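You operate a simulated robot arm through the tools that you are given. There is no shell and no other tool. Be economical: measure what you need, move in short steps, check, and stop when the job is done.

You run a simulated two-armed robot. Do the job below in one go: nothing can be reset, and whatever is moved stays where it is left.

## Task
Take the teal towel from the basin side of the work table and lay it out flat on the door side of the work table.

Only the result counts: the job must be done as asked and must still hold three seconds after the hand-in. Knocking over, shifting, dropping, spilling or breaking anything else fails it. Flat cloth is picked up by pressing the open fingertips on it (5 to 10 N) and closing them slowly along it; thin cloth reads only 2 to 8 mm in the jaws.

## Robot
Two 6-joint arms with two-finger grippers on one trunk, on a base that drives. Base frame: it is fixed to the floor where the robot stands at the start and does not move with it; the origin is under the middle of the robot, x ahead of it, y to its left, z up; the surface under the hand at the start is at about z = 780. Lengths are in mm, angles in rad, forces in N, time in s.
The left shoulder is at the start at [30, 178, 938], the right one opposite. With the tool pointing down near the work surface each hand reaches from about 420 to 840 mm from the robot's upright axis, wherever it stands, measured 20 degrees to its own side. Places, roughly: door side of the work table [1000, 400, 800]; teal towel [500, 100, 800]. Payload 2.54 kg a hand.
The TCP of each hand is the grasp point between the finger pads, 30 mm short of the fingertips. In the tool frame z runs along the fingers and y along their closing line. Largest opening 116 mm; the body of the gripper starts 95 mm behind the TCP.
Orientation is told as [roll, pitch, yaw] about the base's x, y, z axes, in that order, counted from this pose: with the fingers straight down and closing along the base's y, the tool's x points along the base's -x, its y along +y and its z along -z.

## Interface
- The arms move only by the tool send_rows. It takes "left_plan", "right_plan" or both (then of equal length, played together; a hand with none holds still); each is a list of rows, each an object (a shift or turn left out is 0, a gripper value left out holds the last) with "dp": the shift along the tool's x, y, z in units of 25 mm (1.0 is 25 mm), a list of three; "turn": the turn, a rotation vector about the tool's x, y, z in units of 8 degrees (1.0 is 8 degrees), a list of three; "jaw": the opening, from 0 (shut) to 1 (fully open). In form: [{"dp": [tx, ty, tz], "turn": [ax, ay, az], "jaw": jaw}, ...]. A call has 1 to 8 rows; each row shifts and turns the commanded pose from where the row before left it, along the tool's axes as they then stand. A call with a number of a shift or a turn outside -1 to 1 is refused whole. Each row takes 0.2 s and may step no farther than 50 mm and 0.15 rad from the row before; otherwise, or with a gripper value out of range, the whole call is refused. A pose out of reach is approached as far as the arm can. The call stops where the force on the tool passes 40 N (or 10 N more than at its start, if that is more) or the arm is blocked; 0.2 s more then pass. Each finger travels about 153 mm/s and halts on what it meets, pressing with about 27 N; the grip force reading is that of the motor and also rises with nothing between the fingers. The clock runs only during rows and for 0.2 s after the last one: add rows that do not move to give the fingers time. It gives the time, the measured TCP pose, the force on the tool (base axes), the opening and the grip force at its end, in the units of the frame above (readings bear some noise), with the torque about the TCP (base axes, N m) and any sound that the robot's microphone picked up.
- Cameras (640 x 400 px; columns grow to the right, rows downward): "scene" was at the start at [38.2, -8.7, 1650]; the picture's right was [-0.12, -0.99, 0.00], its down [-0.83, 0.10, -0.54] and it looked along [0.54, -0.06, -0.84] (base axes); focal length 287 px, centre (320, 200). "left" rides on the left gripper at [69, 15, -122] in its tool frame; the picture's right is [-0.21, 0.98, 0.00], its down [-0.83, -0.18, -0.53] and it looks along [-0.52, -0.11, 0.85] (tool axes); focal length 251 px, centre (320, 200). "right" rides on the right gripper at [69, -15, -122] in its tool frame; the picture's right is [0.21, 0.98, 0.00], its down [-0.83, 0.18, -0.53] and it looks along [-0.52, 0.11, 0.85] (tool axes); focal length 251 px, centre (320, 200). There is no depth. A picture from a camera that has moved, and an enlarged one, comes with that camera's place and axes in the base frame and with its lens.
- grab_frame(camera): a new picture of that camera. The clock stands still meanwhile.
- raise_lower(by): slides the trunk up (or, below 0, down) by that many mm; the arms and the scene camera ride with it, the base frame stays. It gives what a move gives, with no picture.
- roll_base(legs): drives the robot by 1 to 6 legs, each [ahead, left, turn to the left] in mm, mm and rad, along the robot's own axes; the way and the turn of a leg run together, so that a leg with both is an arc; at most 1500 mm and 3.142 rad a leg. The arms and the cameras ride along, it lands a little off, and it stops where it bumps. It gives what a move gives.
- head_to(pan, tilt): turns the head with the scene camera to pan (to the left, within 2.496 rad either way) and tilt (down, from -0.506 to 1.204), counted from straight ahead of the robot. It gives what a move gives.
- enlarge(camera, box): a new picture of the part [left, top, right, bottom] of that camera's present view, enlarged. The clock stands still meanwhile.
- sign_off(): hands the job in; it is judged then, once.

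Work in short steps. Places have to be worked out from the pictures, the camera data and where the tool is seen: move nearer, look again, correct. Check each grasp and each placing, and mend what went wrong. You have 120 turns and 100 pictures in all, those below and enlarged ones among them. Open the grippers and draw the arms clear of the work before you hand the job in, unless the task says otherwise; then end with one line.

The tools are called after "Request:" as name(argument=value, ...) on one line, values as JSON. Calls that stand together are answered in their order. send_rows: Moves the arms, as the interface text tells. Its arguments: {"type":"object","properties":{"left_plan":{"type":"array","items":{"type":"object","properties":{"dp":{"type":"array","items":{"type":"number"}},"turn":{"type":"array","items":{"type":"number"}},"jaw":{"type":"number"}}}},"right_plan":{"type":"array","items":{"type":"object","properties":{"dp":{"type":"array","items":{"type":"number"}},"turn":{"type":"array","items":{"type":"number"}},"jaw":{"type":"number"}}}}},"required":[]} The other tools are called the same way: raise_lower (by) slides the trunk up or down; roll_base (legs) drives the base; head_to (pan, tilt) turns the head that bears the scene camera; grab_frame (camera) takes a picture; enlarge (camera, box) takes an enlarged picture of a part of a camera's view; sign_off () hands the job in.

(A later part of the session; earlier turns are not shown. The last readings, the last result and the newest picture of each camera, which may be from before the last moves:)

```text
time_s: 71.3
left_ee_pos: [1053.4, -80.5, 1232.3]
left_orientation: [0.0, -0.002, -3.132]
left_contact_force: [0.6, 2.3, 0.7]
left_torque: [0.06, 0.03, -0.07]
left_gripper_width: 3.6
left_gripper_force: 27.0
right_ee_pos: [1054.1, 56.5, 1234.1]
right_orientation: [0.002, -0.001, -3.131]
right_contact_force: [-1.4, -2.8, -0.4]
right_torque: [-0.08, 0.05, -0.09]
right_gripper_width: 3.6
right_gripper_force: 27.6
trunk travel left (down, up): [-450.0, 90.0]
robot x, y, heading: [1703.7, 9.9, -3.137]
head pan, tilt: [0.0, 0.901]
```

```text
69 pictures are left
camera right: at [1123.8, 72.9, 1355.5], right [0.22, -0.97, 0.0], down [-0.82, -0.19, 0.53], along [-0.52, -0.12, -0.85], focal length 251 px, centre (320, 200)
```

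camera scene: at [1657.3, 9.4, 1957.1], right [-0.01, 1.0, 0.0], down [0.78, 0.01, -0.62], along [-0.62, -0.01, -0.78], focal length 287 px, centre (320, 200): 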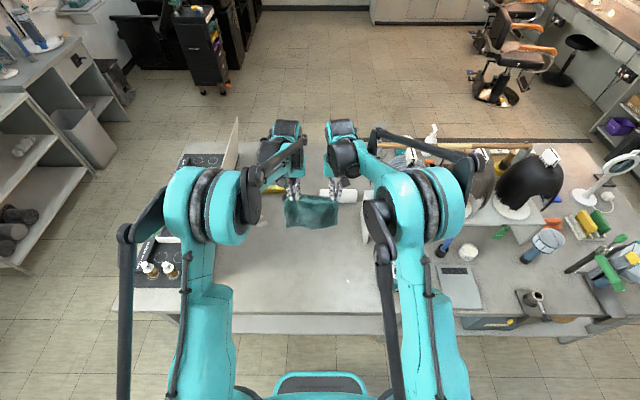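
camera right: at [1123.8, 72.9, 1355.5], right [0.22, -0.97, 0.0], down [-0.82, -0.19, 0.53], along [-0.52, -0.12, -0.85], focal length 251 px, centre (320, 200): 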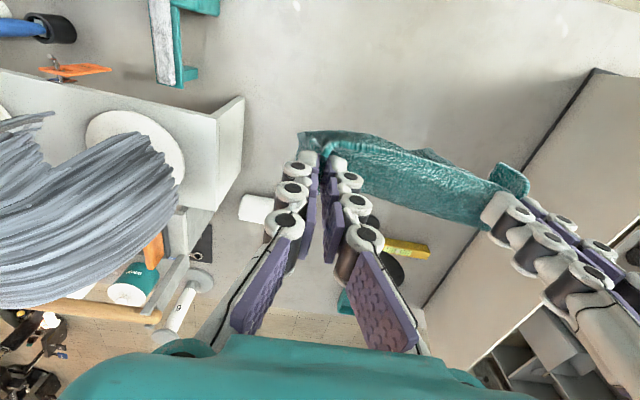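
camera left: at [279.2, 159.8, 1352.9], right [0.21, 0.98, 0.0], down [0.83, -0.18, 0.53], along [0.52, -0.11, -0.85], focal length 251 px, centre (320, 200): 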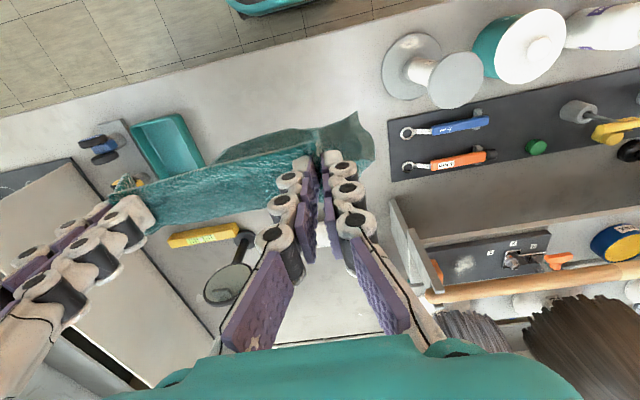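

Arms clear the wigs. I extend 60 mm more, then lower the trunk until the towel's hem meets the table.

Request:
send_rows(left_plan=[{"dp": [-0.85, 0, 0]}, {"dp": [-0.85, 0, 0]}, {"dp": [-0.8, 0, 0]}, {"dp": [0, 0, 0]}], right_plan=[{"dp": [-0.85, 0, 0]}, {"dp": [-0.85, 0, 0]}, {"dp": [-0.8, 0, 0]}, {"dp": [0, 0, 0]}])

Request:
raise_lower(by=-120)

Request:
grab_frame(camera="scene")

Request:
grab_frame(camera="right")

Request:
grab_frame(camera="left")

```text
time_s: 72.3
left_ee_pos: [993.1, -81.0, 1230.4]
left_orientation: [0.001, -0.001, -3.132]
left_contact_force: [-0.3, 2.1, 0.5]
left_torque: [0.09, 0.05, -0.06]
left_gripper_width: 3.8
left_gripper_force: 26.8
right_ee_pos: [990.7, 56.0, 1230.8]
right_orientation: [-0.001, 0.002, -3.131]
right_contact_force: [0.8, -1.3, -0.4]
right_torque: [-0.06, 0.01, -0.09]
right_gripper_width: 3.8
right_gripper_force: 26.8
trunk travel left (down, up): [-450.0, 90.0]
robot x, y, heading: [1703.4, 8.7, -3.134]
head pan, tilt: [0.0, 0.901]
```

```text
time_s: 73.8
left_ee_pos: [991.6, -81.0, 1110.1]
left_orientation: [-0.001, -0.001, -3.132]
left_contact_force: [0.6, 2.1, 0.0]
left_torque: [0.04, 0.0, -0.05]
left_gripper_width: 3.7
left_gripper_force: 27.1
right_ee_pos: [991.8, 56.5, 1111.0]
right_orientation: [0.0, 0.0, -3.133]
right_contact_force: [-0.2, -2.3, -0.5]
right_torque: [-0.08, -0.01, -0.07]
right_gripper_width: 3.7
right_gripper_force: 26.9
trunk travel left (down, up): [-330.0, 210.0]
robot x, y, heading: [1707.2, 9.5, -3.13]
head pan, tilt: [0.0, 0.901]
```

```text
68 pictures are left
camera scene: at [1655.8, 9.2, 1837.2], right [-0.01, 1.0, 0.0], down [0.78, 0.01, -0.62], along [-0.62, -0.01, -0.78], focal length 287 px, centre (320, 200)
```

scene: 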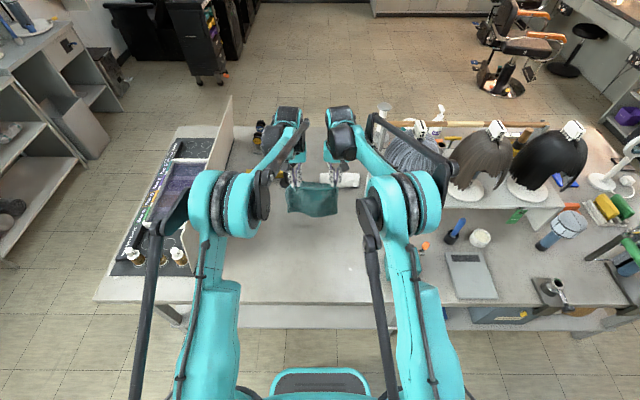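

```text
67 pictures are left
camera right: at [1060.4, 73.3, 1232.3], right [0.22, -0.97, 0.0], down [-0.82, -0.19, 0.53], along [-0.52, -0.12, -0.85], focal length 251 px, centre (320, 200)
```

right: 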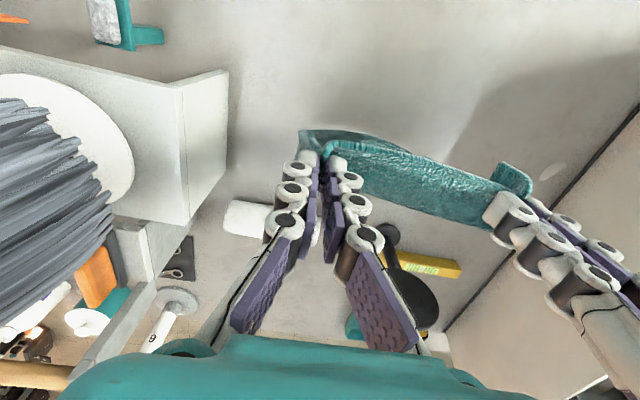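

```text
66 pictures are left
camera left: at [1061.6, -95.9, 1232.8], right [-0.21, -0.98, 0.0], down [-0.83, 0.17, 0.53], along [-0.52, 0.11, -0.85], focal length 251 px, centre (320, 200)
```

left: 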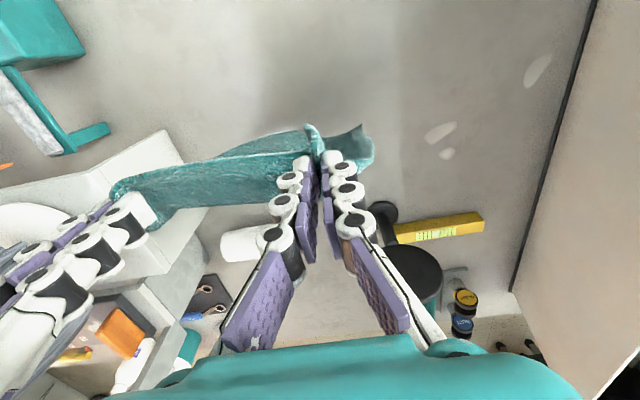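

Hem is just above the table. I now lay it down: moving back toward me while lowering, in two parts.

Request:
send_rows(left_plan=[{"dp": [0, 0, 0.9]}, {"dp": [0.76, 0, 0.84]}, {"dp": [0.76, 0, 0.84]}, {"dp": [0.76, 0, 0.84]}, {"dp": [0.76, 0, 0.84]}, {"dp": [0.76, 0, 0.84]}, {"dp": [0.76, 0, 0.84]}, {"dp": [0, 0, 0]}], right_plan=[{"dp": [0, 0, 0.9]}, {"dp": [0.76, 0, 0.84]}, {"dp": [0.76, 0, 0.84]}, {"dp": [0.76, 0, 0.84]}, {"dp": [0.76, 0, 0.84]}, {"dp": [0.76, 0, 0.84]}, {"dp": [0.76, 0, 0.84]}, {"dp": [0, 0, 0]}])

Request:
grab_frame(camera="scene")

Request:
grab_frame(camera="left")

```text
time_s: 75.6
left_ee_pos: [1107.9, -77.2, 959.2]
left_orientation: [0.0, 0.0, -3.132]
left_contact_force: [0.8, 0.7, -0.5]
left_torque: [0.01, -0.02, -0.07]
left_gripper_width: 3.7
left_gripper_force: 26.8
right_ee_pos: [1102.7, 55.8, 962.1]
right_orientation: [-0.001, 0.0, -3.133]
right_contact_force: [-0.4, -0.5, 0.6]
right_torque: [-0.01, -0.01, -0.11]
right_gripper_width: 3.3
right_gripper_force: 27.0
trunk travel left (down, up): [-330.0, 210.0]
robot x, y, heading: [1701.5, 9.5, -3.131]
head pan, tilt: [0.0, 0.901]
```

```text
65 pictures are left
camera scene: at [1655.2, 9.1, 1837.0], right [-0.01, 1.0, 0.0], down [0.78, 0.01, -0.62], along [-0.62, -0.01, -0.78], focal length 287 px, centre (320, 200)
```

scene: 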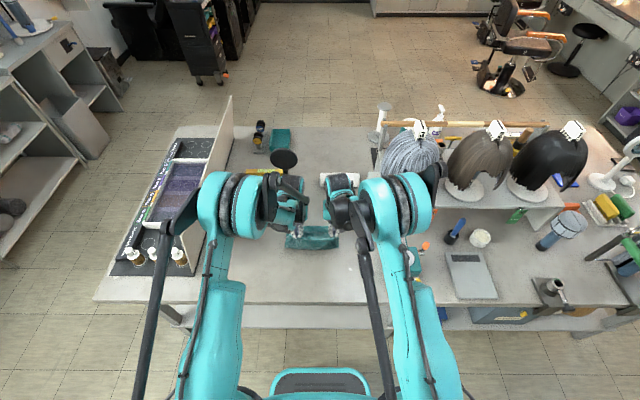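

```text
64 pictures are left
camera left: at [1176.0, -93.1, 1082.5], right [-0.21, -0.98, 0.0], down [-0.83, 0.17, 0.53], along [-0.52, 0.11, -0.85], focal length 251 px, centre (320, 200)
```

left: 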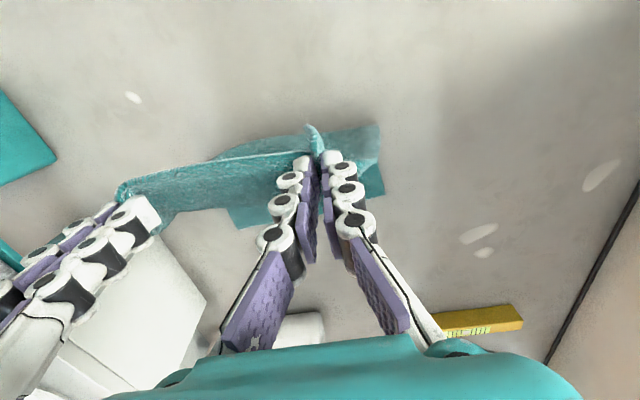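

Hem is down and the cloth bulges slightly toward me, so I'll lead more with the backward pull on the second half.

Request:
send_rows(left_plan=[{"dp": [1, 0, 0.2]}, {"dp": [1, 0, 0.2]}, {"dp": [0.75, 0, 0.85]}, {"dp": [0.75, 0, 0.85]}, {"dp": [0.75, 0, 0.85]}, {"dp": [0.75, 0, 0.85]}, {"dp": [0.5, 0, 0.8]}, {"dp": [0, 0, 0]}], right_plan=[{"dp": [1, 0, 0.2]}, {"dp": [1, 0, 0.2]}, {"dp": [0.75, 0, 0.85]}, {"dp": [0.75, 0, 0.85]}, {"dp": [0.75, 0, 0.85]}, {"dp": [0.75, 0, 0.85]}, {"dp": [0.5, 0, 0.8]}, {"dp": [0, 0, 0]}])

Request:
grab_frame(camera="scene")

Request:
grab_frame(camera="left")

Request:
grab_frame(camera="right")

```text
time_s: 77.4
left_ee_pos: [1192.0, -65.6, 874.1]
left_orientation: [-0.001, 0.0, -3.133]
left_contact_force: [-0.3, -0.5, -0.7]
left_torque: [-0.04, 0.01, -0.07]
left_gripper_width: 3.9
left_gripper_force: 27.0
left hand out of reach, approached as far as the arm can: row 5, 6, 7
right_ee_pos: [1198.1, 46.7, 871.0]
right_orientation: [-0.001, -0.002, -3.132]
right_contact_force: [0.6, -0.3, -1.1]
right_torque: [0.0, 0.03, -0.07]
right_gripper_width: 3.4
right_gripper_force: 26.9
right hand out of reach, approached as far as the arm can: row 5, 6, 7
trunk travel left (down, up): [-330.0, 210.0]
robot x, y, heading: [1704.4, 10.0, -3.13]
head pan, tilt: [0.0, 0.901]
```

```text
63 pictures are left
camera scene: at [1656.5, 9.2, 1837.1], right [-0.01, 1.0, 0.0], down [0.78, 0.01, -0.62], along [-0.62, -0.01, -0.78], focal length 287 px, centre (320, 200)
```

scene: 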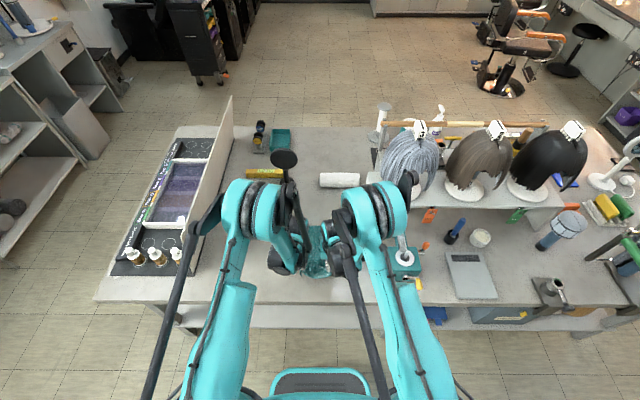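

```text
62 pictures are left
camera left: at [1262.4, -81.4, 996.6], right [-0.21, -0.98, 0.0], down [-0.83, 0.17, 0.53], along [-0.52, 0.11, -0.85], focal length 251 px, centre (320, 200)
```

left: 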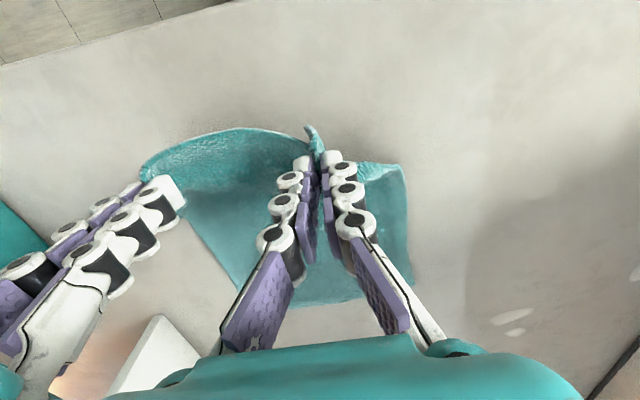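

```text
61 pictures are left
camera right: at [1267.4, 64.2, 992.3], right [0.22, -0.97, 0.0], down [-0.82, -0.19, 0.53], along [-0.52, -0.12, -0.85], focal length 251 px, centre (320, 200)
```

right: 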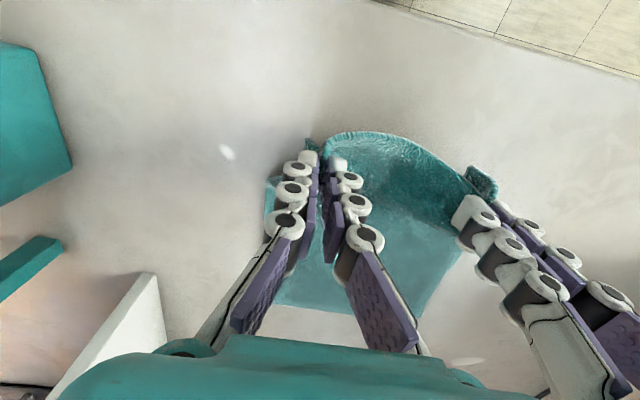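

The hands hit the low-reach limit because the trunk is still high. I raise the arms and lower the trunk by about the same amount, restoring hand spacing, then finish the lay.

Request:
send_rows(left_plan=[{"dp": [0, 0.1, -0.8]}, {"dp": [0, 0.1, -0.8]}, {"dp": [0, 0.1, -0.8]}, {"dp": [0, 0, 0]}], right_plan=[{"dp": [0, -0.1, -0.8]}, {"dp": [0, -0.1, -0.8]}, {"dp": [0, -0.1, -0.8]}, {"dp": [0, 0, 0]}])

```text
time_s: 78.4
left_ee_pos: [1190.3, -74.8, 933.2]
left_orientation: [-0.001, -0.001, -3.134]
left_contact_force: [0.0, -0.3, -0.2]
left_torque: [-0.03, -0.03, -0.11]
left_gripper_width: 3.6
left_gripper_force: 26.6
right_ee_pos: [1198.3, 53.4, 929.9]
right_orientation: [0.0, 0.0, -3.132]
right_contact_force: [0.3, 0.0, -0.5]
right_torque: [0.0, -0.04, -0.05]
right_gripper_width: 3.5
right_gripper_force: 26.4
trunk travel left (down, up): [-330.0, 210.0]
robot x, y, heading: [1699.4, 14.1, -3.131]
head pan, tilt: [0.0, 0.901]
```

Commands follow the real pose. Now I lower the trunk 100 mm.

Request:
raise_lower(by=-100)

Request:
grab_frame(camera="left")

Request:
grab_frame(camera="right")

```text
time_s: 79.7
left_ee_pos: [1191.9, -74.2, 834.7]
left_orientation: [0.0, -0.001, -3.133]
left_contact_force: [0.1, -0.2, 0.7]
left_torque: [0.01, -0.02, -0.07]
left_gripper_width: 3.9
left_gripper_force: 26.8
right_ee_pos: [1199.3, 53.5, 831.9]
right_orientation: [-0.002, 0.001, -3.133]
right_contact_force: [-0.9, 0.5, -0.1]
right_torque: [0.01, 0.0, -0.04]
right_gripper_width: 3.7
right_gripper_force: 26.9
trunk travel left (down, up): [-230.0, 310.0]
robot x, y, heading: [1706.3, 10.0, -3.128]
head pan, tilt: [0.0, 0.901]
```

```text
60 pictures are left
camera left: at [1261.6, -89.7, 956.3], right [-0.21, -0.98, 0.0], down [-0.83, 0.17, 0.53], along [-0.52, 0.11, -0.85], focal length 251 px, centre (320, 200)
```

left: 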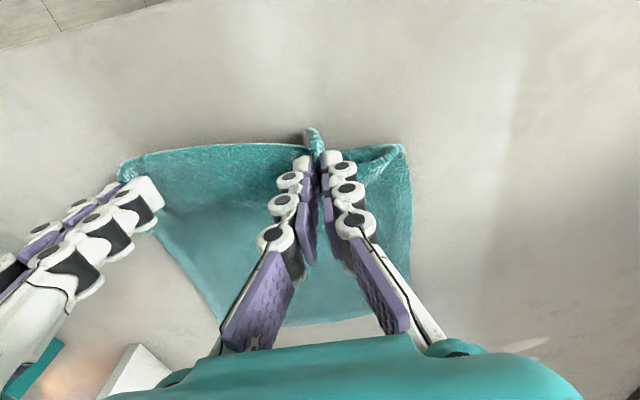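

```text
59 pictures are left
camera right: at [1268.7, 70.3, 951.8], right [0.22, -0.97, 0.0], down [-0.82, -0.19, 0.53], along [-0.52, -0.12, -0.85], focal length 251 px, centre (320, 200)
```

right: 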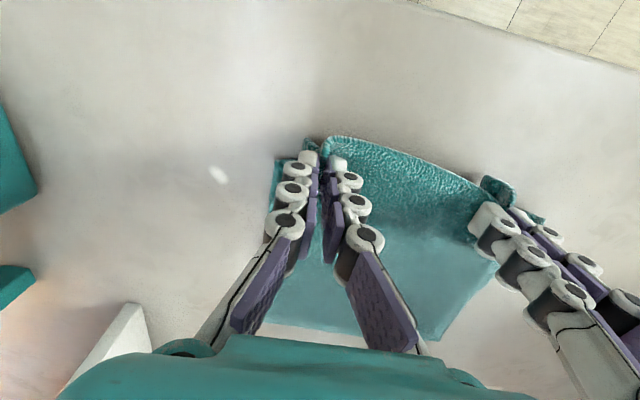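

Far hem lies at x≈982, so taut needs the pinches at about x 1260. I pull back and spread the hands to their original 145 mm spacing.

Request:
send_rows(left_plan=[{"dp": [0.88, 0.08, 0.1]}, {"dp": [0.88, 0.08, 0.1]}, {"dp": [0.88, 0.08, 0.1]}, {"dp": [0, 0, 0.2]}, {"dp": [0, 0, 0]}], right_plan=[{"dp": [0.8, -0.15, 0.1]}, {"dp": [0.8, -0.15, 0.1]}, {"dp": [0.8, -0.15, 0.1]}, {"dp": [0, 0, 0.15]}, {"dp": [0, 0, 0]}])

Request:
grab_frame(camera="left")

Request:
grab_frame(camera="right")

```text
time_s: 80.9
left_ee_pos: [1233.2, -73.9, 838.5]
left_orientation: [0.0, 0.001, -3.133]
left_contact_force: [0.3, 0.2, 0.2]
left_torque: [0.01, -0.01, -0.09]
left_gripper_width: 3.9
left_gripper_force: 26.9
left hand out of reach, approached as far as the arm can: row 2, 3
right_ee_pos: [1236.9, 59.0, 837.8]
right_orientation: [0.002, -0.003, -3.133]
right_contact_force: [-0.2, -0.4, 0.4]
right_torque: [-0.02, 0.03, -0.03]
right_gripper_width: 3.6
right_gripper_force: 27.2
right hand out of reach, approached as far as the arm can: row 2, 3
trunk travel left (down, up): [-230.0, 310.0]
robot x, y, heading: [1702.1, 10.5, -3.13]
head pan, tilt: [0.0, 0.901]
```

```text
58 pictures are left
camera left: at [1302.7, -89.5, 961.8], right [-0.21, -0.98, 0.0], down [-0.83, 0.17, 0.53], along [-0.52, 0.11, -0.85], focal length 251 px, centre (320, 200)
```

left: 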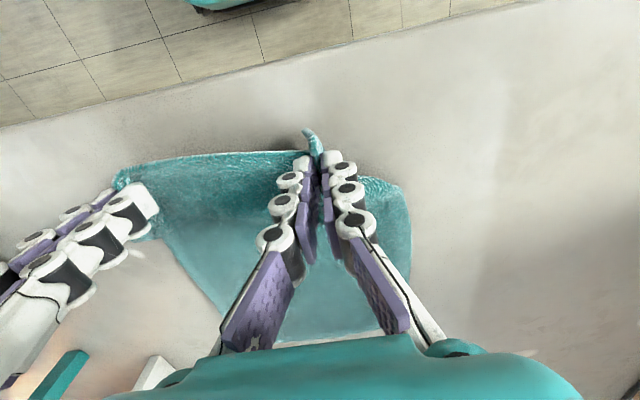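

```text
57 pictures are left
camera right: at [1306.7, 75.9, 958.7], right [0.22, -0.97, 0.0], down [-0.82, -0.19, 0.53], along [-0.52, -0.12, -0.85], focal length 251 px, centre (320, 200)
```

right: 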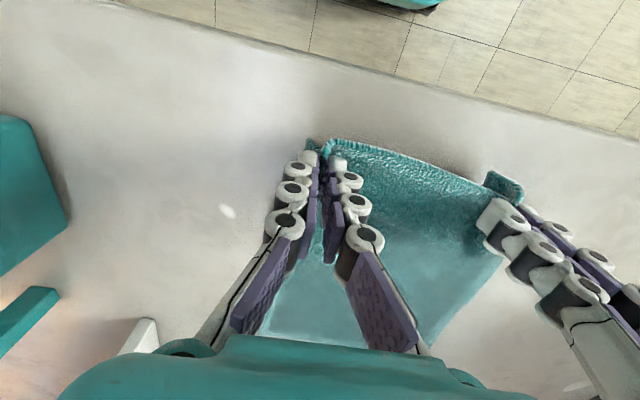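

Near-reach limit again, so I trade arm height for trunk height once more.

Request:
send_rows(left_plan=[{"dp": [0, 0.05, -0.8]}, {"dp": [0, 0.05, -0.8]}, {"dp": [0, 0.05, -0.8]}, {"dp": [0, 0.05, 0]}], right_plan=[{"dp": [0, -0.07, -0.8]}, {"dp": [0, -0.07, -0.8]}, {"dp": [0, -0.07, -0.8]}, {"dp": [0, -0.07, 0]}])

Request:
raise_lower(by=-75)

Request:
send_rows(left_plan=[{"dp": [0.5, 0, 0]}, {"dp": [0.5, 0, 0]}, {"dp": [0, 0, 0]}], right_plan=[{"dp": [0.45, 0, 0]}, {"dp": [0.45, 0, 0]}, {"dp": [0, 0, 0]}])

Request:
grab_frame(camera="left")

Request:
grab_frame(camera="right")

```text
time_s: 81.9
left_ee_pos: [1236.3, -78.9, 897.7]
left_orientation: [-0.002, 0.0, -3.137]
left_contact_force: [1.2, 12.0, -0.3]
left_torque: [0.34, -0.04, 0.02]
left_gripper_width: 4.2
left_gripper_force: 26.6
right_ee_pos: [1238.3, 66.9, 896.6]
right_orientation: [0.002, -0.001, -3.133]
right_contact_force: [-0.7, -11.7, 0.7]
right_torque: [-0.39, 0.01, -0.13]
right_gripper_width: 4.6
right_gripper_force: 27.1
trunk travel left (down, up): [-230.0, 310.0]
robot x, y, heading: [1702.5, 13.0, -3.132]
head pan, tilt: [0.0, 0.901]
```

```text
time_s: 83.0
left_ee_pos: [1237.1, -80.0, 823.9]
left_orientation: [-0.002, -0.001, -3.131]
left_contact_force: [0.5, 12.8, -1.0]
left_torque: [0.36, -0.01, 0.01]
left_gripper_width: 4.3
left_gripper_force: 27.3
right_ee_pos: [1238.1, 66.6, 821.5]
right_orientation: [0.0, 0.0, -3.135]
right_contact_force: [-1.8, -13.1, 1.1]
right_torque: [-0.45, 0.02, -0.13]
right_gripper_width: 4.4
right_gripper_force: 26.5
trunk travel left (down, up): [-155.0, 385.0]
robot x, y, heading: [1702.0, 9.4, -3.132]
head pan, tilt: [0.0, 0.901]
```

```text
time_s: 83.8
left_ee_pos: [1261.1, -79.4, 824.2]
left_orientation: [0.0, -0.001, -3.133]
left_contact_force: [0.0, 11.3, -0.3]
left_torque: [0.31, -0.04, 0.0]
left_gripper_width: 4.2
left_gripper_force: 26.6
right_ee_pos: [1260.6, 67.3, 820.1]
right_orientation: [0.0, 0.0, -3.134]
right_contact_force: [-0.7, -11.9, 1.2]
right_torque: [-0.4, 0.0, -0.14]
right_gripper_width: 4.6
right_gripper_force: 27.5
trunk travel left (down, up): [-155.0, 385.0]
robot x, y, heading: [1702.9, 9.6, -3.133]
head pan, tilt: [0.0, 0.901]
```

```text
56 pictures are left
camera left: at [1329.8, -95.0, 946.2], right [-0.21, -0.98, 0.0], down [-0.83, 0.17, 0.53], along [-0.52, 0.11, -0.85], focal length 251 px, centre (320, 200)
```

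left: 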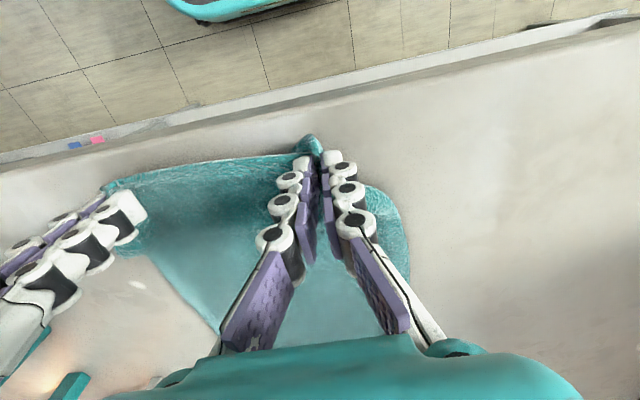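

```text
55 pictures are left
camera right: at [1329.5, 84.5, 941.0], right [0.22, -0.97, 0.0], down [-0.82, -0.19, 0.53], along [-0.52, -0.12, -0.85], focal length 251 px, centre (320, 200)
```

right: 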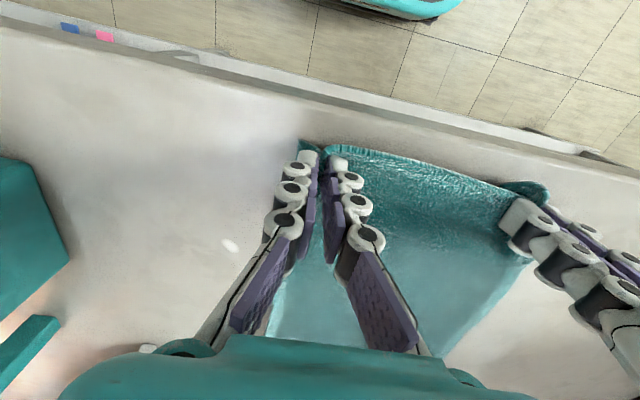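

Cloth is nearly taut with pinches at x≈1261 (near edge ~20 mm from the table edge). I lower the fingertips to the table.

Request:
send_rows(left_plan=[{"dp": [-0.08, 0, 0.2]}, {"dp": [-0.08, 0, 0.16]}, {"dp": [0, 0, 0.06]}, {"dp": [0, 0, 0]}], right_plan=[{"dp": [-0.08, 0, 0.15]}, {"dp": [-0.08, 0, 0.1]}, {"dp": [0, 0, 0.05]}, {"dp": [0, 0, 0]}])

```text
time_s: 84.8
left_ee_pos: [1256.5, -79.0, 813.9]
left_orientation: [0.001, -0.003, -3.135]
left_contact_force: [-1.1, 14.2, 16.7]
left_torque: [0.43, 0.08, 0.0]
left_gripper_width: 3.9
left_gripper_force: 27.3
right_ee_pos: [1258.0, 68.5, 814.6]
right_orientation: [0.0, 0.0, -3.132]
right_contact_force: [0.4, -12.1, 1.2]
right_torque: [-0.36, 0.05, -0.15]
right_gripper_width: 4.2
right_gripper_force: 26.8
trunk travel left (down, up): [-155.0, 385.0]
robot x, y, heading: [1701.0, 9.7, -3.129]
head pan, tilt: [0.0, 0.901]
```

Left is touching (17 N) and right not yet. I adjust both.

Request:
send_rows(left_plan=[{"dp": [0, 0, -0.02]}, {"dp": [0, 0, 0]}, {"dp": [0, 0, 0]}], right_plan=[{"dp": [0, 0, 0.05]}, {"dp": [0, 0, 0.02]}, {"dp": [0, 0, 0]}])

```text
time_s: 85.6
left_ee_pos: [1257.7, -79.8, 813.1]
left_orientation: [0.0, 0.0, -3.133]
left_contact_force: [0.4, 13.8, 11.3]
left_torque: [0.42, 0.06, 0.0]
left_gripper_width: 3.8
left_gripper_force: 27.0
right_ee_pos: [1258.1, 67.5, 813.4]
right_orientation: [0.001, 0.0, -3.134]
right_contact_force: [-0.3, -11.0, 4.4]
right_torque: [-0.38, 0.02, -0.11]
right_gripper_width: 4.3
right_gripper_force: 27.3
trunk travel left (down, up): [-155.0, 385.0]
robot x, y, heading: [1700.5, 10.3, -3.133]
head pan, tilt: [0.0, 0.901]
```

Light contact on both. I open slowly along the cloth, unrolling the pinches.

Request:
send_rows(left_plan=[{"jaw": 0.07}, {"jaw": 0.12}, {"jaw": 0.17}, {"jaw": 0.22}, {"jaw": 0.28}, {"jaw": 0.34}, {"jaw": 0.4}, {"jaw": 0.4}], right_plan=[{"jaw": 0.07}, {"jaw": 0.12}, {"jaw": 0.17}, {"jaw": 0.22}, {"jaw": 0.28}, {"jaw": 0.34}, {"jaw": 0.4}, {"jaw": 0.4}])

Request:
grab_frame(camera="left")

Request:
grab_frame(camera="right")

```text
time_s: 87.4
left_ee_pos: [1257.4, -80.2, 813.5]
left_orientation: [-0.001, -0.002, -3.134]
left_contact_force: [-0.4, 0.3, 1.9]
left_torque: [0.01, 0.0, 0.01]
left_gripper_width: 47.8
left_gripper_force: 0.1
right_ee_pos: [1256.8, 67.7, 813.2]
right_orientation: [0.001, 0.0, -3.133]
right_contact_force: [-0.4, -0.5, 1.7]
right_torque: [-0.03, 0.01, 0.04]
right_gripper_width: 45.0
right_gripper_force: 4.1
trunk travel left (down, up): [-155.0, 385.0]
robot x, y, heading: [1705.6, 8.3, -3.132]
head pan, tilt: [0.0, 0.901]
```

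```text
54 pictures are left
camera left: at [1327.1, -95.6, 936.1], right [-0.21, -0.98, 0.0], down [-0.83, 0.17, 0.53], along [-0.52, 0.11, -0.85], focal length 251 px, centre (320, 200)
```

left: 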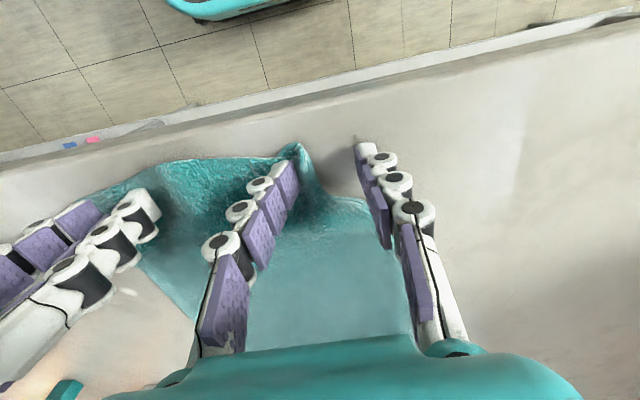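

```text
53 pictures are left
camera right: at [1326.4, 84.2, 933.5], right [0.22, -0.97, 0.0], down [-0.82, -0.19, 0.53], along [-0.52, -0.12, -0.85], focal length 251 px, centre (320, 200)
```

right: 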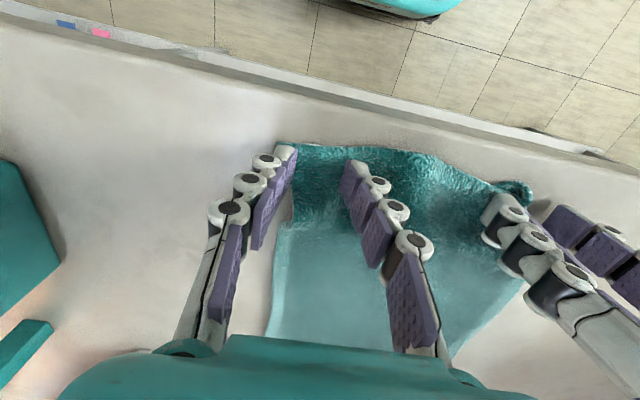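

Right corner spread nicely; the left still has a ridge against its inner finger. I lift both hands gently and look.

Request:
send_rows(left_plan=[{"dp": [0, 0, -0.4]}, {"dp": [0, 0, -1]}, {"dp": [0, 0, -1]}, {"dp": [0, 0, -1]}, {"dp": [0, 0, -1]}, {"dp": [0, 0, 0]}], right_plan=[{"dp": [0, 0, -0.4]}, {"dp": [0, 0, -1]}, {"dp": [0, 0, -1]}, {"dp": [0, 0, -1]}, {"dp": [0, 0, -1]}, {"dp": [0, 0, 0]}])

Request:
grab_frame(camera="left")

Request:
grab_frame(camera="right")

```text
time_s: 88.8
left_ee_pos: [1258.1, -81.0, 923.0]
left_orientation: [0.0, 0.0, -3.133]
left_contact_force: [-0.1, 0.1, -0.4]
left_torque: [-0.03, -0.02, -0.02]
left_gripper_width: 46.5
left_gripper_force: 0.1
right_ee_pos: [1256.2, 66.2, 922.8]
right_orientation: [-0.001, 0.0, -3.132]
right_contact_force: [-0.1, 1.1, -0.2]
right_torque: [-0.02, 0.01, 0.01]
right_gripper_width: 46.7
right_gripper_force: 0.1
trunk travel left (down, up): [-155.0, 385.0]
robot x, y, heading: [1702.4, 9.6, -3.135]
head pan, tilt: [0.0, 0.901]
```

```text
52 pictures are left
camera left: at [1327.6, -97.3, 1045.4], right [-0.21, -0.98, 0.0], down [-0.83, 0.17, 0.53], along [-0.52, 0.11, -0.85], focal length 251 px, centre (320, 200)
```

left: 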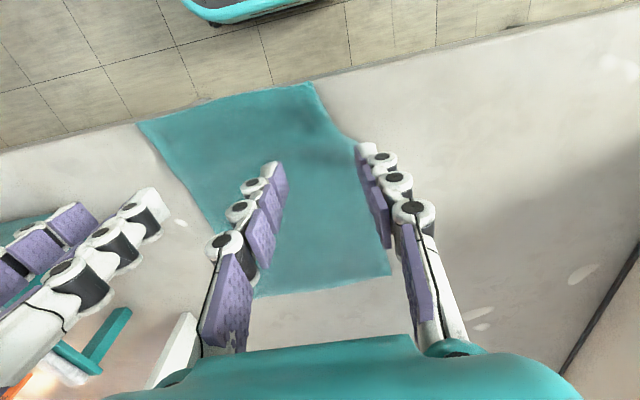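

```text
51 pictures are left
camera right: at [1326.5, 83.4, 1044.2], right [0.22, -0.97, 0.0], down [-0.82, -0.19, 0.53], along [-0.52, -0.12, -0.85], focal length 251 px, centre (320, 200)
```

right: 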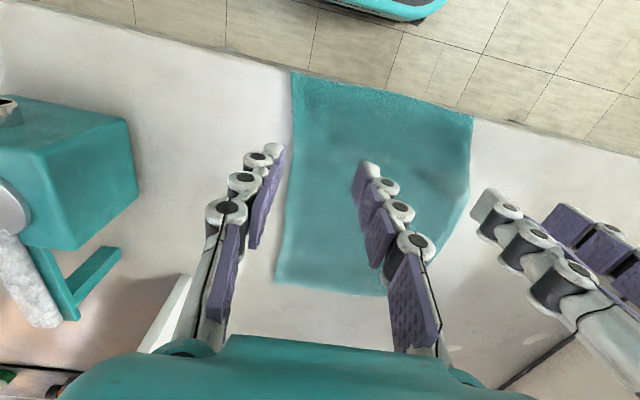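

The towel settled with its near edge right at the table edge and a small kink on its left side. I'll check with the scene camera before fixing it.

Request:
head_to(pan=0, tilt=1.0)

Request:
enlarge(camera="scene", box=[220, 130, 420, 255])

```text
time_s: 89.5
left_ee_pos: [1259.2, -81.9, 922.4]
left_orientation: [0.0, -0.001, -3.131]
left_contact_force: [0.5, -0.4, 0.5]
left_torque: [-0.01, 0.0, -0.02]
left_gripper_width: 46.3
left_gripper_force: 0.1
right_ee_pos: [1257.2, 67.1, 922.0]
right_orientation: [0.0, 0.0, -3.131]
right_contact_force: [0.4, -0.2, 0.4]
right_torque: [-0.01, 0.02, -0.01]
right_gripper_width: 46.4
right_gripper_force: 0.1
trunk travel left (down, up): [-155.0, 385.0]
robot x, y, heading: [1704.8, 10.6, -3.136]
head pan, tilt: [0.0, 1.0]
```

```text
3.20 times, centred on (320, 192) of scene
camera zoom: at [1661.6, 9.2, 1654.8], right [-0.01, 1.0, 0.0], down [0.84, 0.01, -0.54], along [-0.54, 0.0, -0.84], focal length 920 px, centre (320, 224)
```

zoom: 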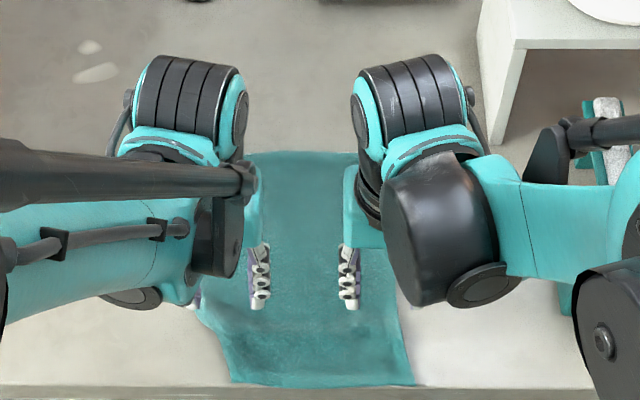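

The near edge is flush with the table edge. I'll re-grip the far hem with both hands and draw the towel about 65 mm forward. First I raise the trunk a bit for clearance and reach out over the far hem.

Request:
raise_lower(by=70)

Request:
send_rows(left_plan=[{"dp": [-1, 0.15, 0]}, {"dp": [-1, 0.15, 0]}, {"dp": [-1, 0.15, 0]}, {"dp": [-1, 0.15, 0]}, {"dp": [-1, 0.15, 0]}, {"dp": [-1, 0.15, 0]}, {"dp": [-1, 0.15, 0]}, {"dp": [-1, 0.05, 0]}], right_plan=[{"dp": [-1, 0.15, 0]}, {"dp": [-1, 0.15, 0]}, {"dp": [-1, 0.15, 0]}, {"dp": [-1, 0.15, 0]}, {"dp": [-1, 0.15, 0]}, {"dp": [-1, 0.15, 0]}, {"dp": [-1, 0.15, 0]}, {"dp": [-1, 0.05, 0]}])

Request:
grab_frame(camera="left")

Request:
grab_frame(camera="right")

Request:
grab_frame(camera="scene")

```text
time_s: 90.6
left_ee_pos: [1258.9, -82.0, 993.5]
left_orientation: [-0.001, -0.001, -3.134]
left_contact_force: [0.3, 0.7, 0.1]
left_torque: [0.03, -0.02, 0.02]
left_gripper_width: 46.4
left_gripper_force: 0.1
right_ee_pos: [1258.5, 66.7, 992.6]
right_orientation: [-0.001, -0.001, -3.133]
right_contact_force: [0.1, -0.4, 0.6]
right_torque: [0.0, -0.03, -0.01]
right_gripper_width: 46.5
right_gripper_force: 0.1
trunk travel left (down, up): [-225.0, 315.0]
robot x, y, heading: [1702.6, 7.2, -3.131]
head pan, tilt: [0.0, 1.0]
```

```text
time_s: 92.4
left_ee_pos: [1058.4, -111.0, 993.7]
left_orientation: [0.002, 0.002, -3.133]
left_contact_force: [0.3, -0.3, -0.8]
left_torque: [0.0, -0.01, 0.02]
left_gripper_width: 46.7
left_gripper_force: 0.2
right_ee_pos: [1054.7, 36.0, 990.9]
right_orientation: [0.001, 0.002, -3.132]
right_contact_force: [-1.1, -0.6, -1.5]
right_torque: [0.0, -0.02, -0.03]
right_gripper_width: 46.3
right_gripper_force: 0.0
trunk travel left (down, up): [-225.0, 315.0]
robot x, y, heading: [1703.0, 10.9, -3.138]
head pan, tilt: [0.0, 1.0]
```

```text
49 pictures are left
camera left: at [1127.5, -126.1, 1115.3], right [-0.21, -0.98, 0.0], down [-0.83, 0.17, 0.53], along [-0.52, 0.11, -0.85], focal length 251 px, centre (320, 200)
```

left: 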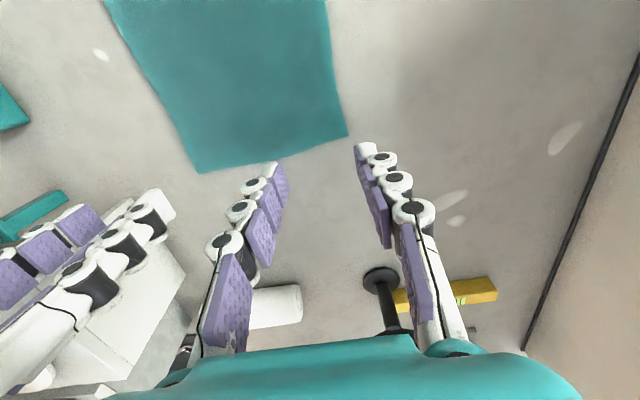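

```text
48 pictures are left
camera right: at [1123.8, 52.5, 1112.5], right [0.22, -0.97, 0.0], down [-0.83, -0.19, 0.53], along [-0.52, -0.12, -0.85], focal length 251 px, centre (320, 200)
```

right: 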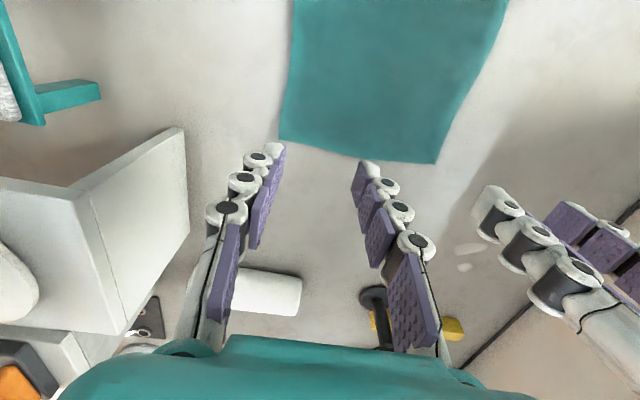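

```text
47 pictures are left
camera scene: at [1659.1, 9.1, 1724.7], right [-0.01, 1.0, 0.0], down [0.84, 0.01, -0.54], along [-0.54, 0.0, -0.84], focal length 287 px, centre (320, 200)
```

scene: 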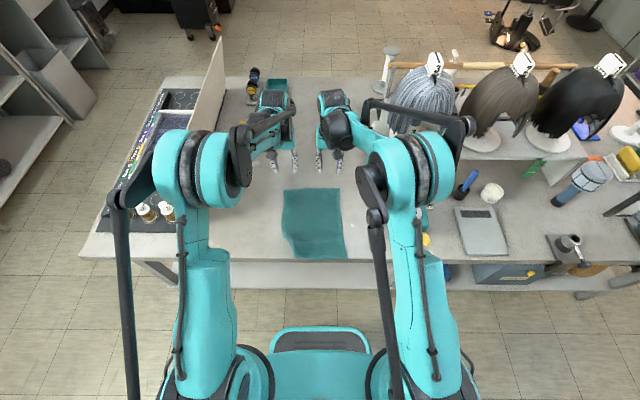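

Far hem runs from [1016,−139] to [1006,83]. I position the hands just inside those corners and descend.

Request:
send_rows(left_plan=[{"dp": [-0.46, -0.2, 0.95]}, {"dp": [-0.46, -0.2, 0.95]}, {"dp": [0, 0, 1]}, {"dp": [0, 0, 1]}, {"dp": [0, 0, 1]}, {"dp": [0, 0, 1]}, {"dp": [0, 0, 0.9]}, {"dp": [0, 0, 0]}], right_plan=[{"dp": [-0.6, -0.18, 0.95]}, {"dp": [-0.6, -0.18, 0.95]}, {"dp": [0, 0, 1]}, {"dp": [0, 0, 1]}, {"dp": [0, 0, 1]}, {"dp": [0, 0, 1]}, {"dp": [0, 0, 0.85]}, {"dp": [0, 0, 0]}])

Request:
grab_frame(camera="left")

Request:
grab_frame(camera="right")

```text
time_s: 94.2
left_ee_pos: [1036.3, -103.2, 824.0]
left_orientation: [0.0, 0.001, -3.134]
left_contact_force: [-0.4, 0.2, 0.2]
left_torque: [-0.01, 0.02, -0.01]
left_gripper_width: 46.5
left_gripper_force: 0.0
right_ee_pos: [1029.4, 45.8, 826.5]
right_orientation: [-0.002, 0.0, -3.133]
right_contact_force: [0.8, 0.0, -0.7]
right_torque: [-0.02, 0.0, 0.0]
right_gripper_width: 46.3
right_gripper_force: 0.0
trunk travel left (down, up): [-225.0, 315.0]
robot x, y, heading: [1705.0, 8.9, -3.134]
head pan, tilt: [0.0, 1.0]
```

```text
46 pictures are left
camera left: at [1106.4, -118.1, 945.8], right [-0.21, -0.98, 0.0], down [-0.83, 0.17, 0.53], along [-0.52, 0.11, -0.85], focal length 251 px, centre (320, 200)
```

left: 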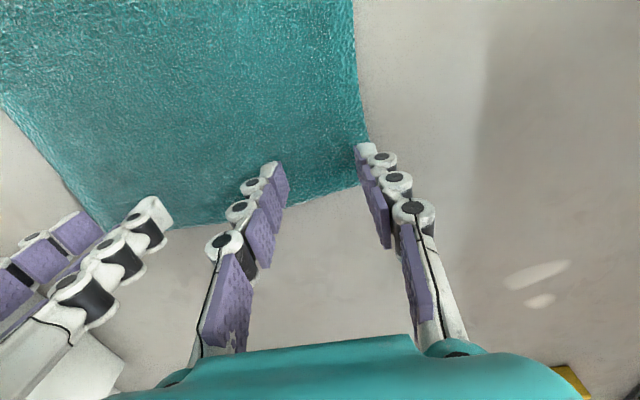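

```text
45 pictures are left
camera right: at [1099.3, 62.3, 947.0], right [0.22, -0.97, 0.0], down [-0.82, -0.19, 0.53], along [-0.52, -0.12, -0.85], focal length 251 px, centre (320, 200)
```

right: 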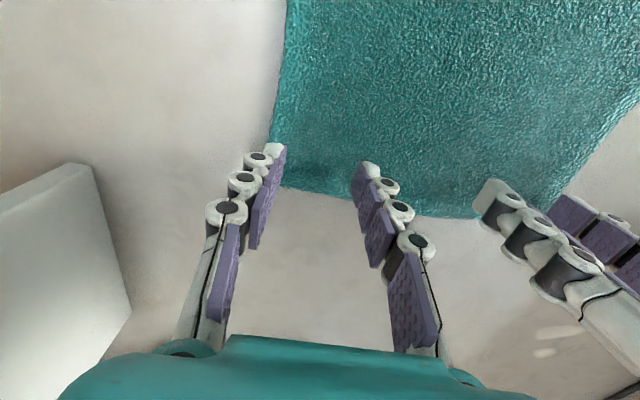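

Good. I narrow the jaws slightly, move a few mm inward and creep down.

Request:
send_rows(left_plan=[{"dp": [0, -0.15, 0.1], "jaw": 0.32}, {"dp": [0, 0, 0.15]}, {"dp": [0, 0, 0.15]}, {"dp": [0, 0, 0.03]}, {"dp": [0, 0, 0]}], right_plan=[{"dp": [0, 0.25, 0.2], "jaw": 0.32}, {"dp": [0, 0, 0.15]}, {"dp": [0, 0, 0.15]}, {"dp": [0, 0, 0.03]}, {"dp": [0, 0, 0]}])

```text
time_s: 95.4
left_ee_pos: [1037.4, -99.0, 813.1]
left_orientation: [0.0, -0.002, -3.133]
left_contact_force: [-3.8, -0.1, 9.8]
left_torque: [-0.02, 0.04, -0.01]
left_gripper_width: 37.4
left_gripper_force: 0.2
right_ee_pos: [1028.9, 37.9, 814.1]
right_orientation: [-0.001, -0.001, -3.133]
right_contact_force: [0.7, -0.9, 13.2]
right_torque: [-0.09, 0.0, 0.0]
right_gripper_width: 35.5
right_gripper_force: 6.2
trunk travel left (down, up): [-225.0, 315.0]
robot x, y, heading: [1704.8, 10.3, -3.132]
head pan, tilt: [0.0, 1.0]
```

Forces are 10 and 13 N; I ease the right hand a hair and close slowly.

Request:
send_rows(left_plan=[{"dp": [0, 0, -0.004], "jaw": 0.28}, {"jaw": 0.24}, {"jaw": 0.2}, {"jaw": 0.16}, {"jaw": 0.12}, {"jaw": 0.08}, {"jaw": 0.04}, {"jaw": 0.0}], right_plan=[{"dp": [0, 0, -0.018], "jaw": 0.28}, {"jaw": 0.24}, {"jaw": 0.2}, {"jaw": 0.16}, {"jaw": 0.12}, {"jaw": 0.08}, {"jaw": 0.04}, {"jaw": 0.0}])

Request:
grab_frame(camera="left")

Request:
grab_frame(camera="right")

```text
time_s: 97.2
left_ee_pos: [1034.5, -97.3, 812.3]
left_orientation: [-0.002, 0.0, -3.136]
left_contact_force: [-0.1, 4.7, 2.8]
left_torque: [0.13, 0.02, 0.02]
left_gripper_width: 3.3
left_gripper_force: 27.1
right_ee_pos: [1027.9, 39.3, 811.9]
right_orientation: [-0.002, 0.0, -3.133]
right_contact_force: [1.5, -5.1, 1.5]
right_torque: [-0.12, 0.0, -0.04]
right_gripper_width: 3.6
right_gripper_force: 26.8
trunk travel left (down, up): [-225.0, 315.0]
robot x, y, heading: [1706.1, 12.2, -3.133]
head pan, tilt: [0.0, 1.0]
```

```text
44 pictures are left
camera left: at [1105.4, -112.7, 933.8], right [-0.21, -0.98, 0.0], down [-0.83, 0.17, 0.53], along [-0.52, 0.11, -0.85], focal length 251 px, centre (320, 200)
```

left: 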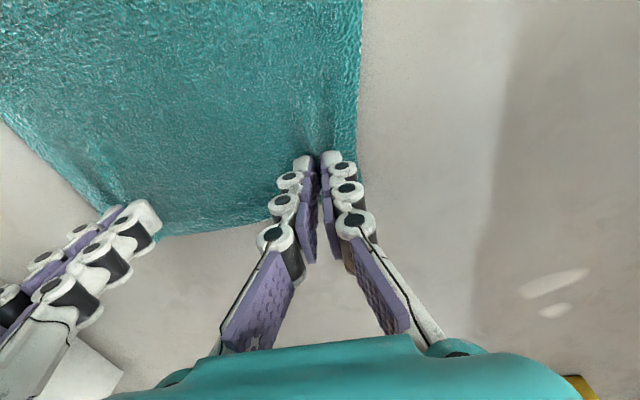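

```text
43 pictures are left
camera right: at [1097.3, 55.9, 933.0], right [0.22, -0.97, 0.0], down [-0.82, -0.19, 0.53], along [-0.52, -0.12, -0.85], focal length 251 px, centre (320, 200)
```

right: 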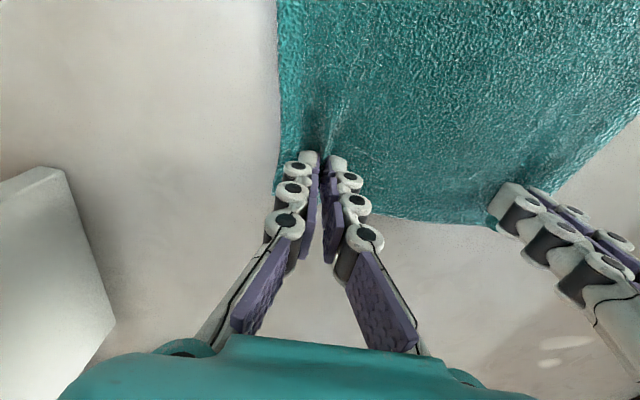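

Both hold the hem. I lift 4 mm and drag the towel forward about 70 mm slowly.

Request:
send_rows(left_plan=[{"dp": [0, 0, -0.16]}, {"dp": [-0.45, 0, 0]}, {"dp": [-0.45, 0, 0]}, {"dp": [-0.45, 0, 0]}, {"dp": [-0.45, 0, 0]}, {"dp": [-0.6, 0, 0]}, {"dp": [-0.6, 0, 0]}, {"dp": [0, 0, 0]}], right_plan=[{"dp": [0, 0, -0.16]}, {"dp": [-0.45, 0, 0]}, {"dp": [-0.45, 0, 0]}, {"dp": [-0.45, 0, 0]}, {"dp": [-0.45, 0, 0]}, {"dp": [-0.45, 0, 0]}, {"dp": [-0.45, 0, 0]}, {"dp": [0, 0, 0]}])

Request:
grab_frame(camera="scene")

```text
time_s: 99.0
left_ee_pos: [960.4, -98.9, 814.4]
left_orientation: [0.001, 0.001, -3.133]
left_contact_force: [-0.6, 6.3, -0.2]
left_torque: [0.18, 0.0, 0.03]
left_gripper_width: 3.6
left_gripper_force: 27.3
right_ee_pos: [962.7, 38.6, 815.0]
right_orientation: [0.001, 0.002, -3.131]
right_contact_force: [0.3, -6.5, -0.2]
right_torque: [-0.17, -0.01, 0.02]
right_gripper_width: 3.5
right_gripper_force: 26.9
trunk travel left (down, up): [-225.0, 315.0]
robot x, y, heading: [1701.1, 10.7, -3.135]
head pan, tilt: [0.0, 1.0]
```

```text
42 pictures are left
camera scene: at [1661.9, 9.2, 1724.8], right [-0.01, 1.0, 0.0], down [0.84, 0.01, -0.54], along [-0.54, 0.0, -0.84], focal length 287 px, centre (320, 200)
```

scene: 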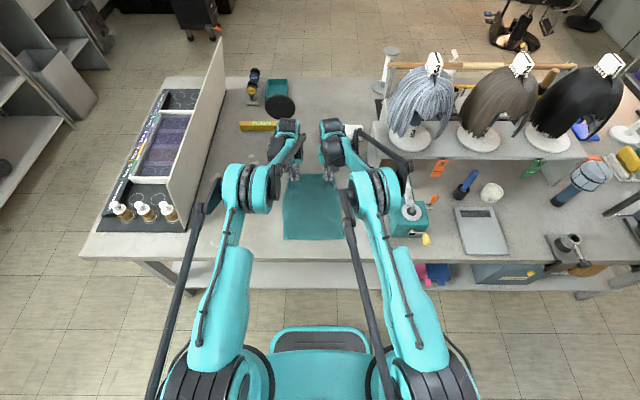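

The towel followed and the side kink straightened. I set the fingertips down and open slowly.

Request:
send_rows(left_plan=[{"dp": [0, 0, 0.06]}, {"dp": [0, 0, 0.02]}, {"jaw": 0.06}, {"jaw": 0.12}, {"jaw": 0.18}, {"jaw": 0.24}, {"jaw": 0.32}, {"jaw": 0.32}], right_plan=[{"dp": [0, 0, 0.06]}, {"dp": [0, 0, 0.02]}, {"jaw": 0.06}, {"jaw": 0.12}, {"jaw": 0.18}, {"jaw": 0.24}, {"jaw": 0.32}, {"jaw": 0.32}])

Request:
send_rows(left_plan=[{"dp": [0, 0, -0.4]}, {"dp": [0, 0, -1]}, {"dp": [0, 0, -1]}, {"dp": [0, 0, -1]}, {"dp": [0, 0, -1]}, {"dp": [0, 0, -1]}, {"dp": [0, 0, -1]}, {"dp": [0, 0, 0]}], right_plan=[{"dp": [0, 0, -0.4]}, {"dp": [0, 0, -1]}, {"dp": [0, 0, -1]}, {"dp": [0, 0, -1]}, {"dp": [0, 0, -1]}, {"dp": [0, 0, -1]}, {"dp": [0, 0, -1]}, {"dp": [0, 0, 0]}])

Request:
grab_frame(camera="scene")

Request:
grab_frame(camera="left")

```text
time_s: 100.8
left_ee_pos: [960.8, -98.8, 812.7]
left_orientation: [-0.001, 0.0, -3.133]
left_contact_force: [0.0, 0.4, 1.5]
left_torque: [0.0, -0.01, 0.0]
left_gripper_width: 37.3
left_gripper_force: 0.1
right_ee_pos: [961.0, 38.5, 813.2]
right_orientation: [0.002, 0.0, -3.132]
right_contact_force: [-0.1, 0.1, 2.0]
right_torque: [0.0, 0.0, -0.01]
right_gripper_width: 37.4
right_gripper_force: 0.1
trunk travel left (down, up): [-225.0, 315.0]
robot x, y, heading: [1701.7, 9.0, -3.134]
head pan, tilt: [0.0, 1.0]
```

```text
time_s: 102.6
left_ee_pos: [959.3, -100.4, 975.0]
left_orientation: [0.002, 0.0, -3.132]
left_contact_force: [0.4, -0.2, -0.8]
left_torque: [0.01, -0.01, 0.0]
left_gripper_width: 37.3
left_gripper_force: 0.1
right_ee_pos: [961.1, 39.1, 975.6]
right_orientation: [0.0, 0.0, -3.133]
right_contact_force: [0.5, -0.1, 0.3]
right_torque: [-0.02, 0.0, -0.01]
right_gripper_width: 37.3
right_gripper_force: 0.0
trunk travel left (down, up): [-225.0, 315.0]
robot x, y, heading: [1704.0, 8.6, -3.134]
head pan, tilt: [0.0, 1.0]
```

```text
41 pictures are left
camera scene: at [1660.5, 9.2, 1724.7], right [-0.01, 1.0, 0.0], down [0.84, 0.01, -0.54], along [-0.54, 0.0, -0.84], focal length 287 px, centre (320, 200)
```

scene: 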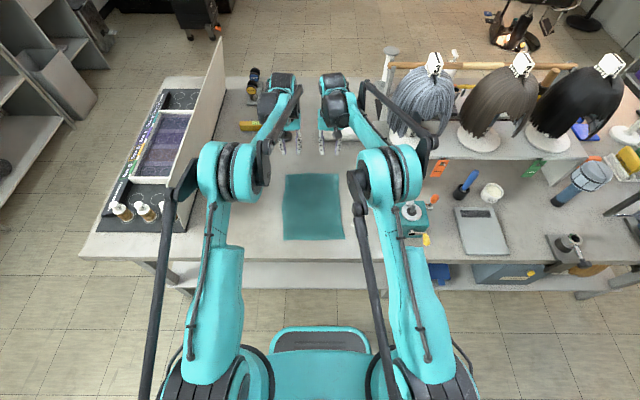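

```text
40 pictures are left
camera left: at [1029.7, -114.8, 1097.4], right [-0.21, -0.98, 0.0], down [-0.83, 0.17, 0.53], along [-0.52, 0.11, -0.85], focal length 251 px, centre (320, 200)
```

left: 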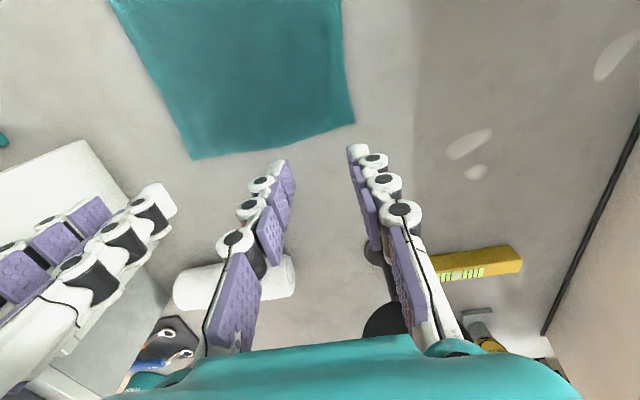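

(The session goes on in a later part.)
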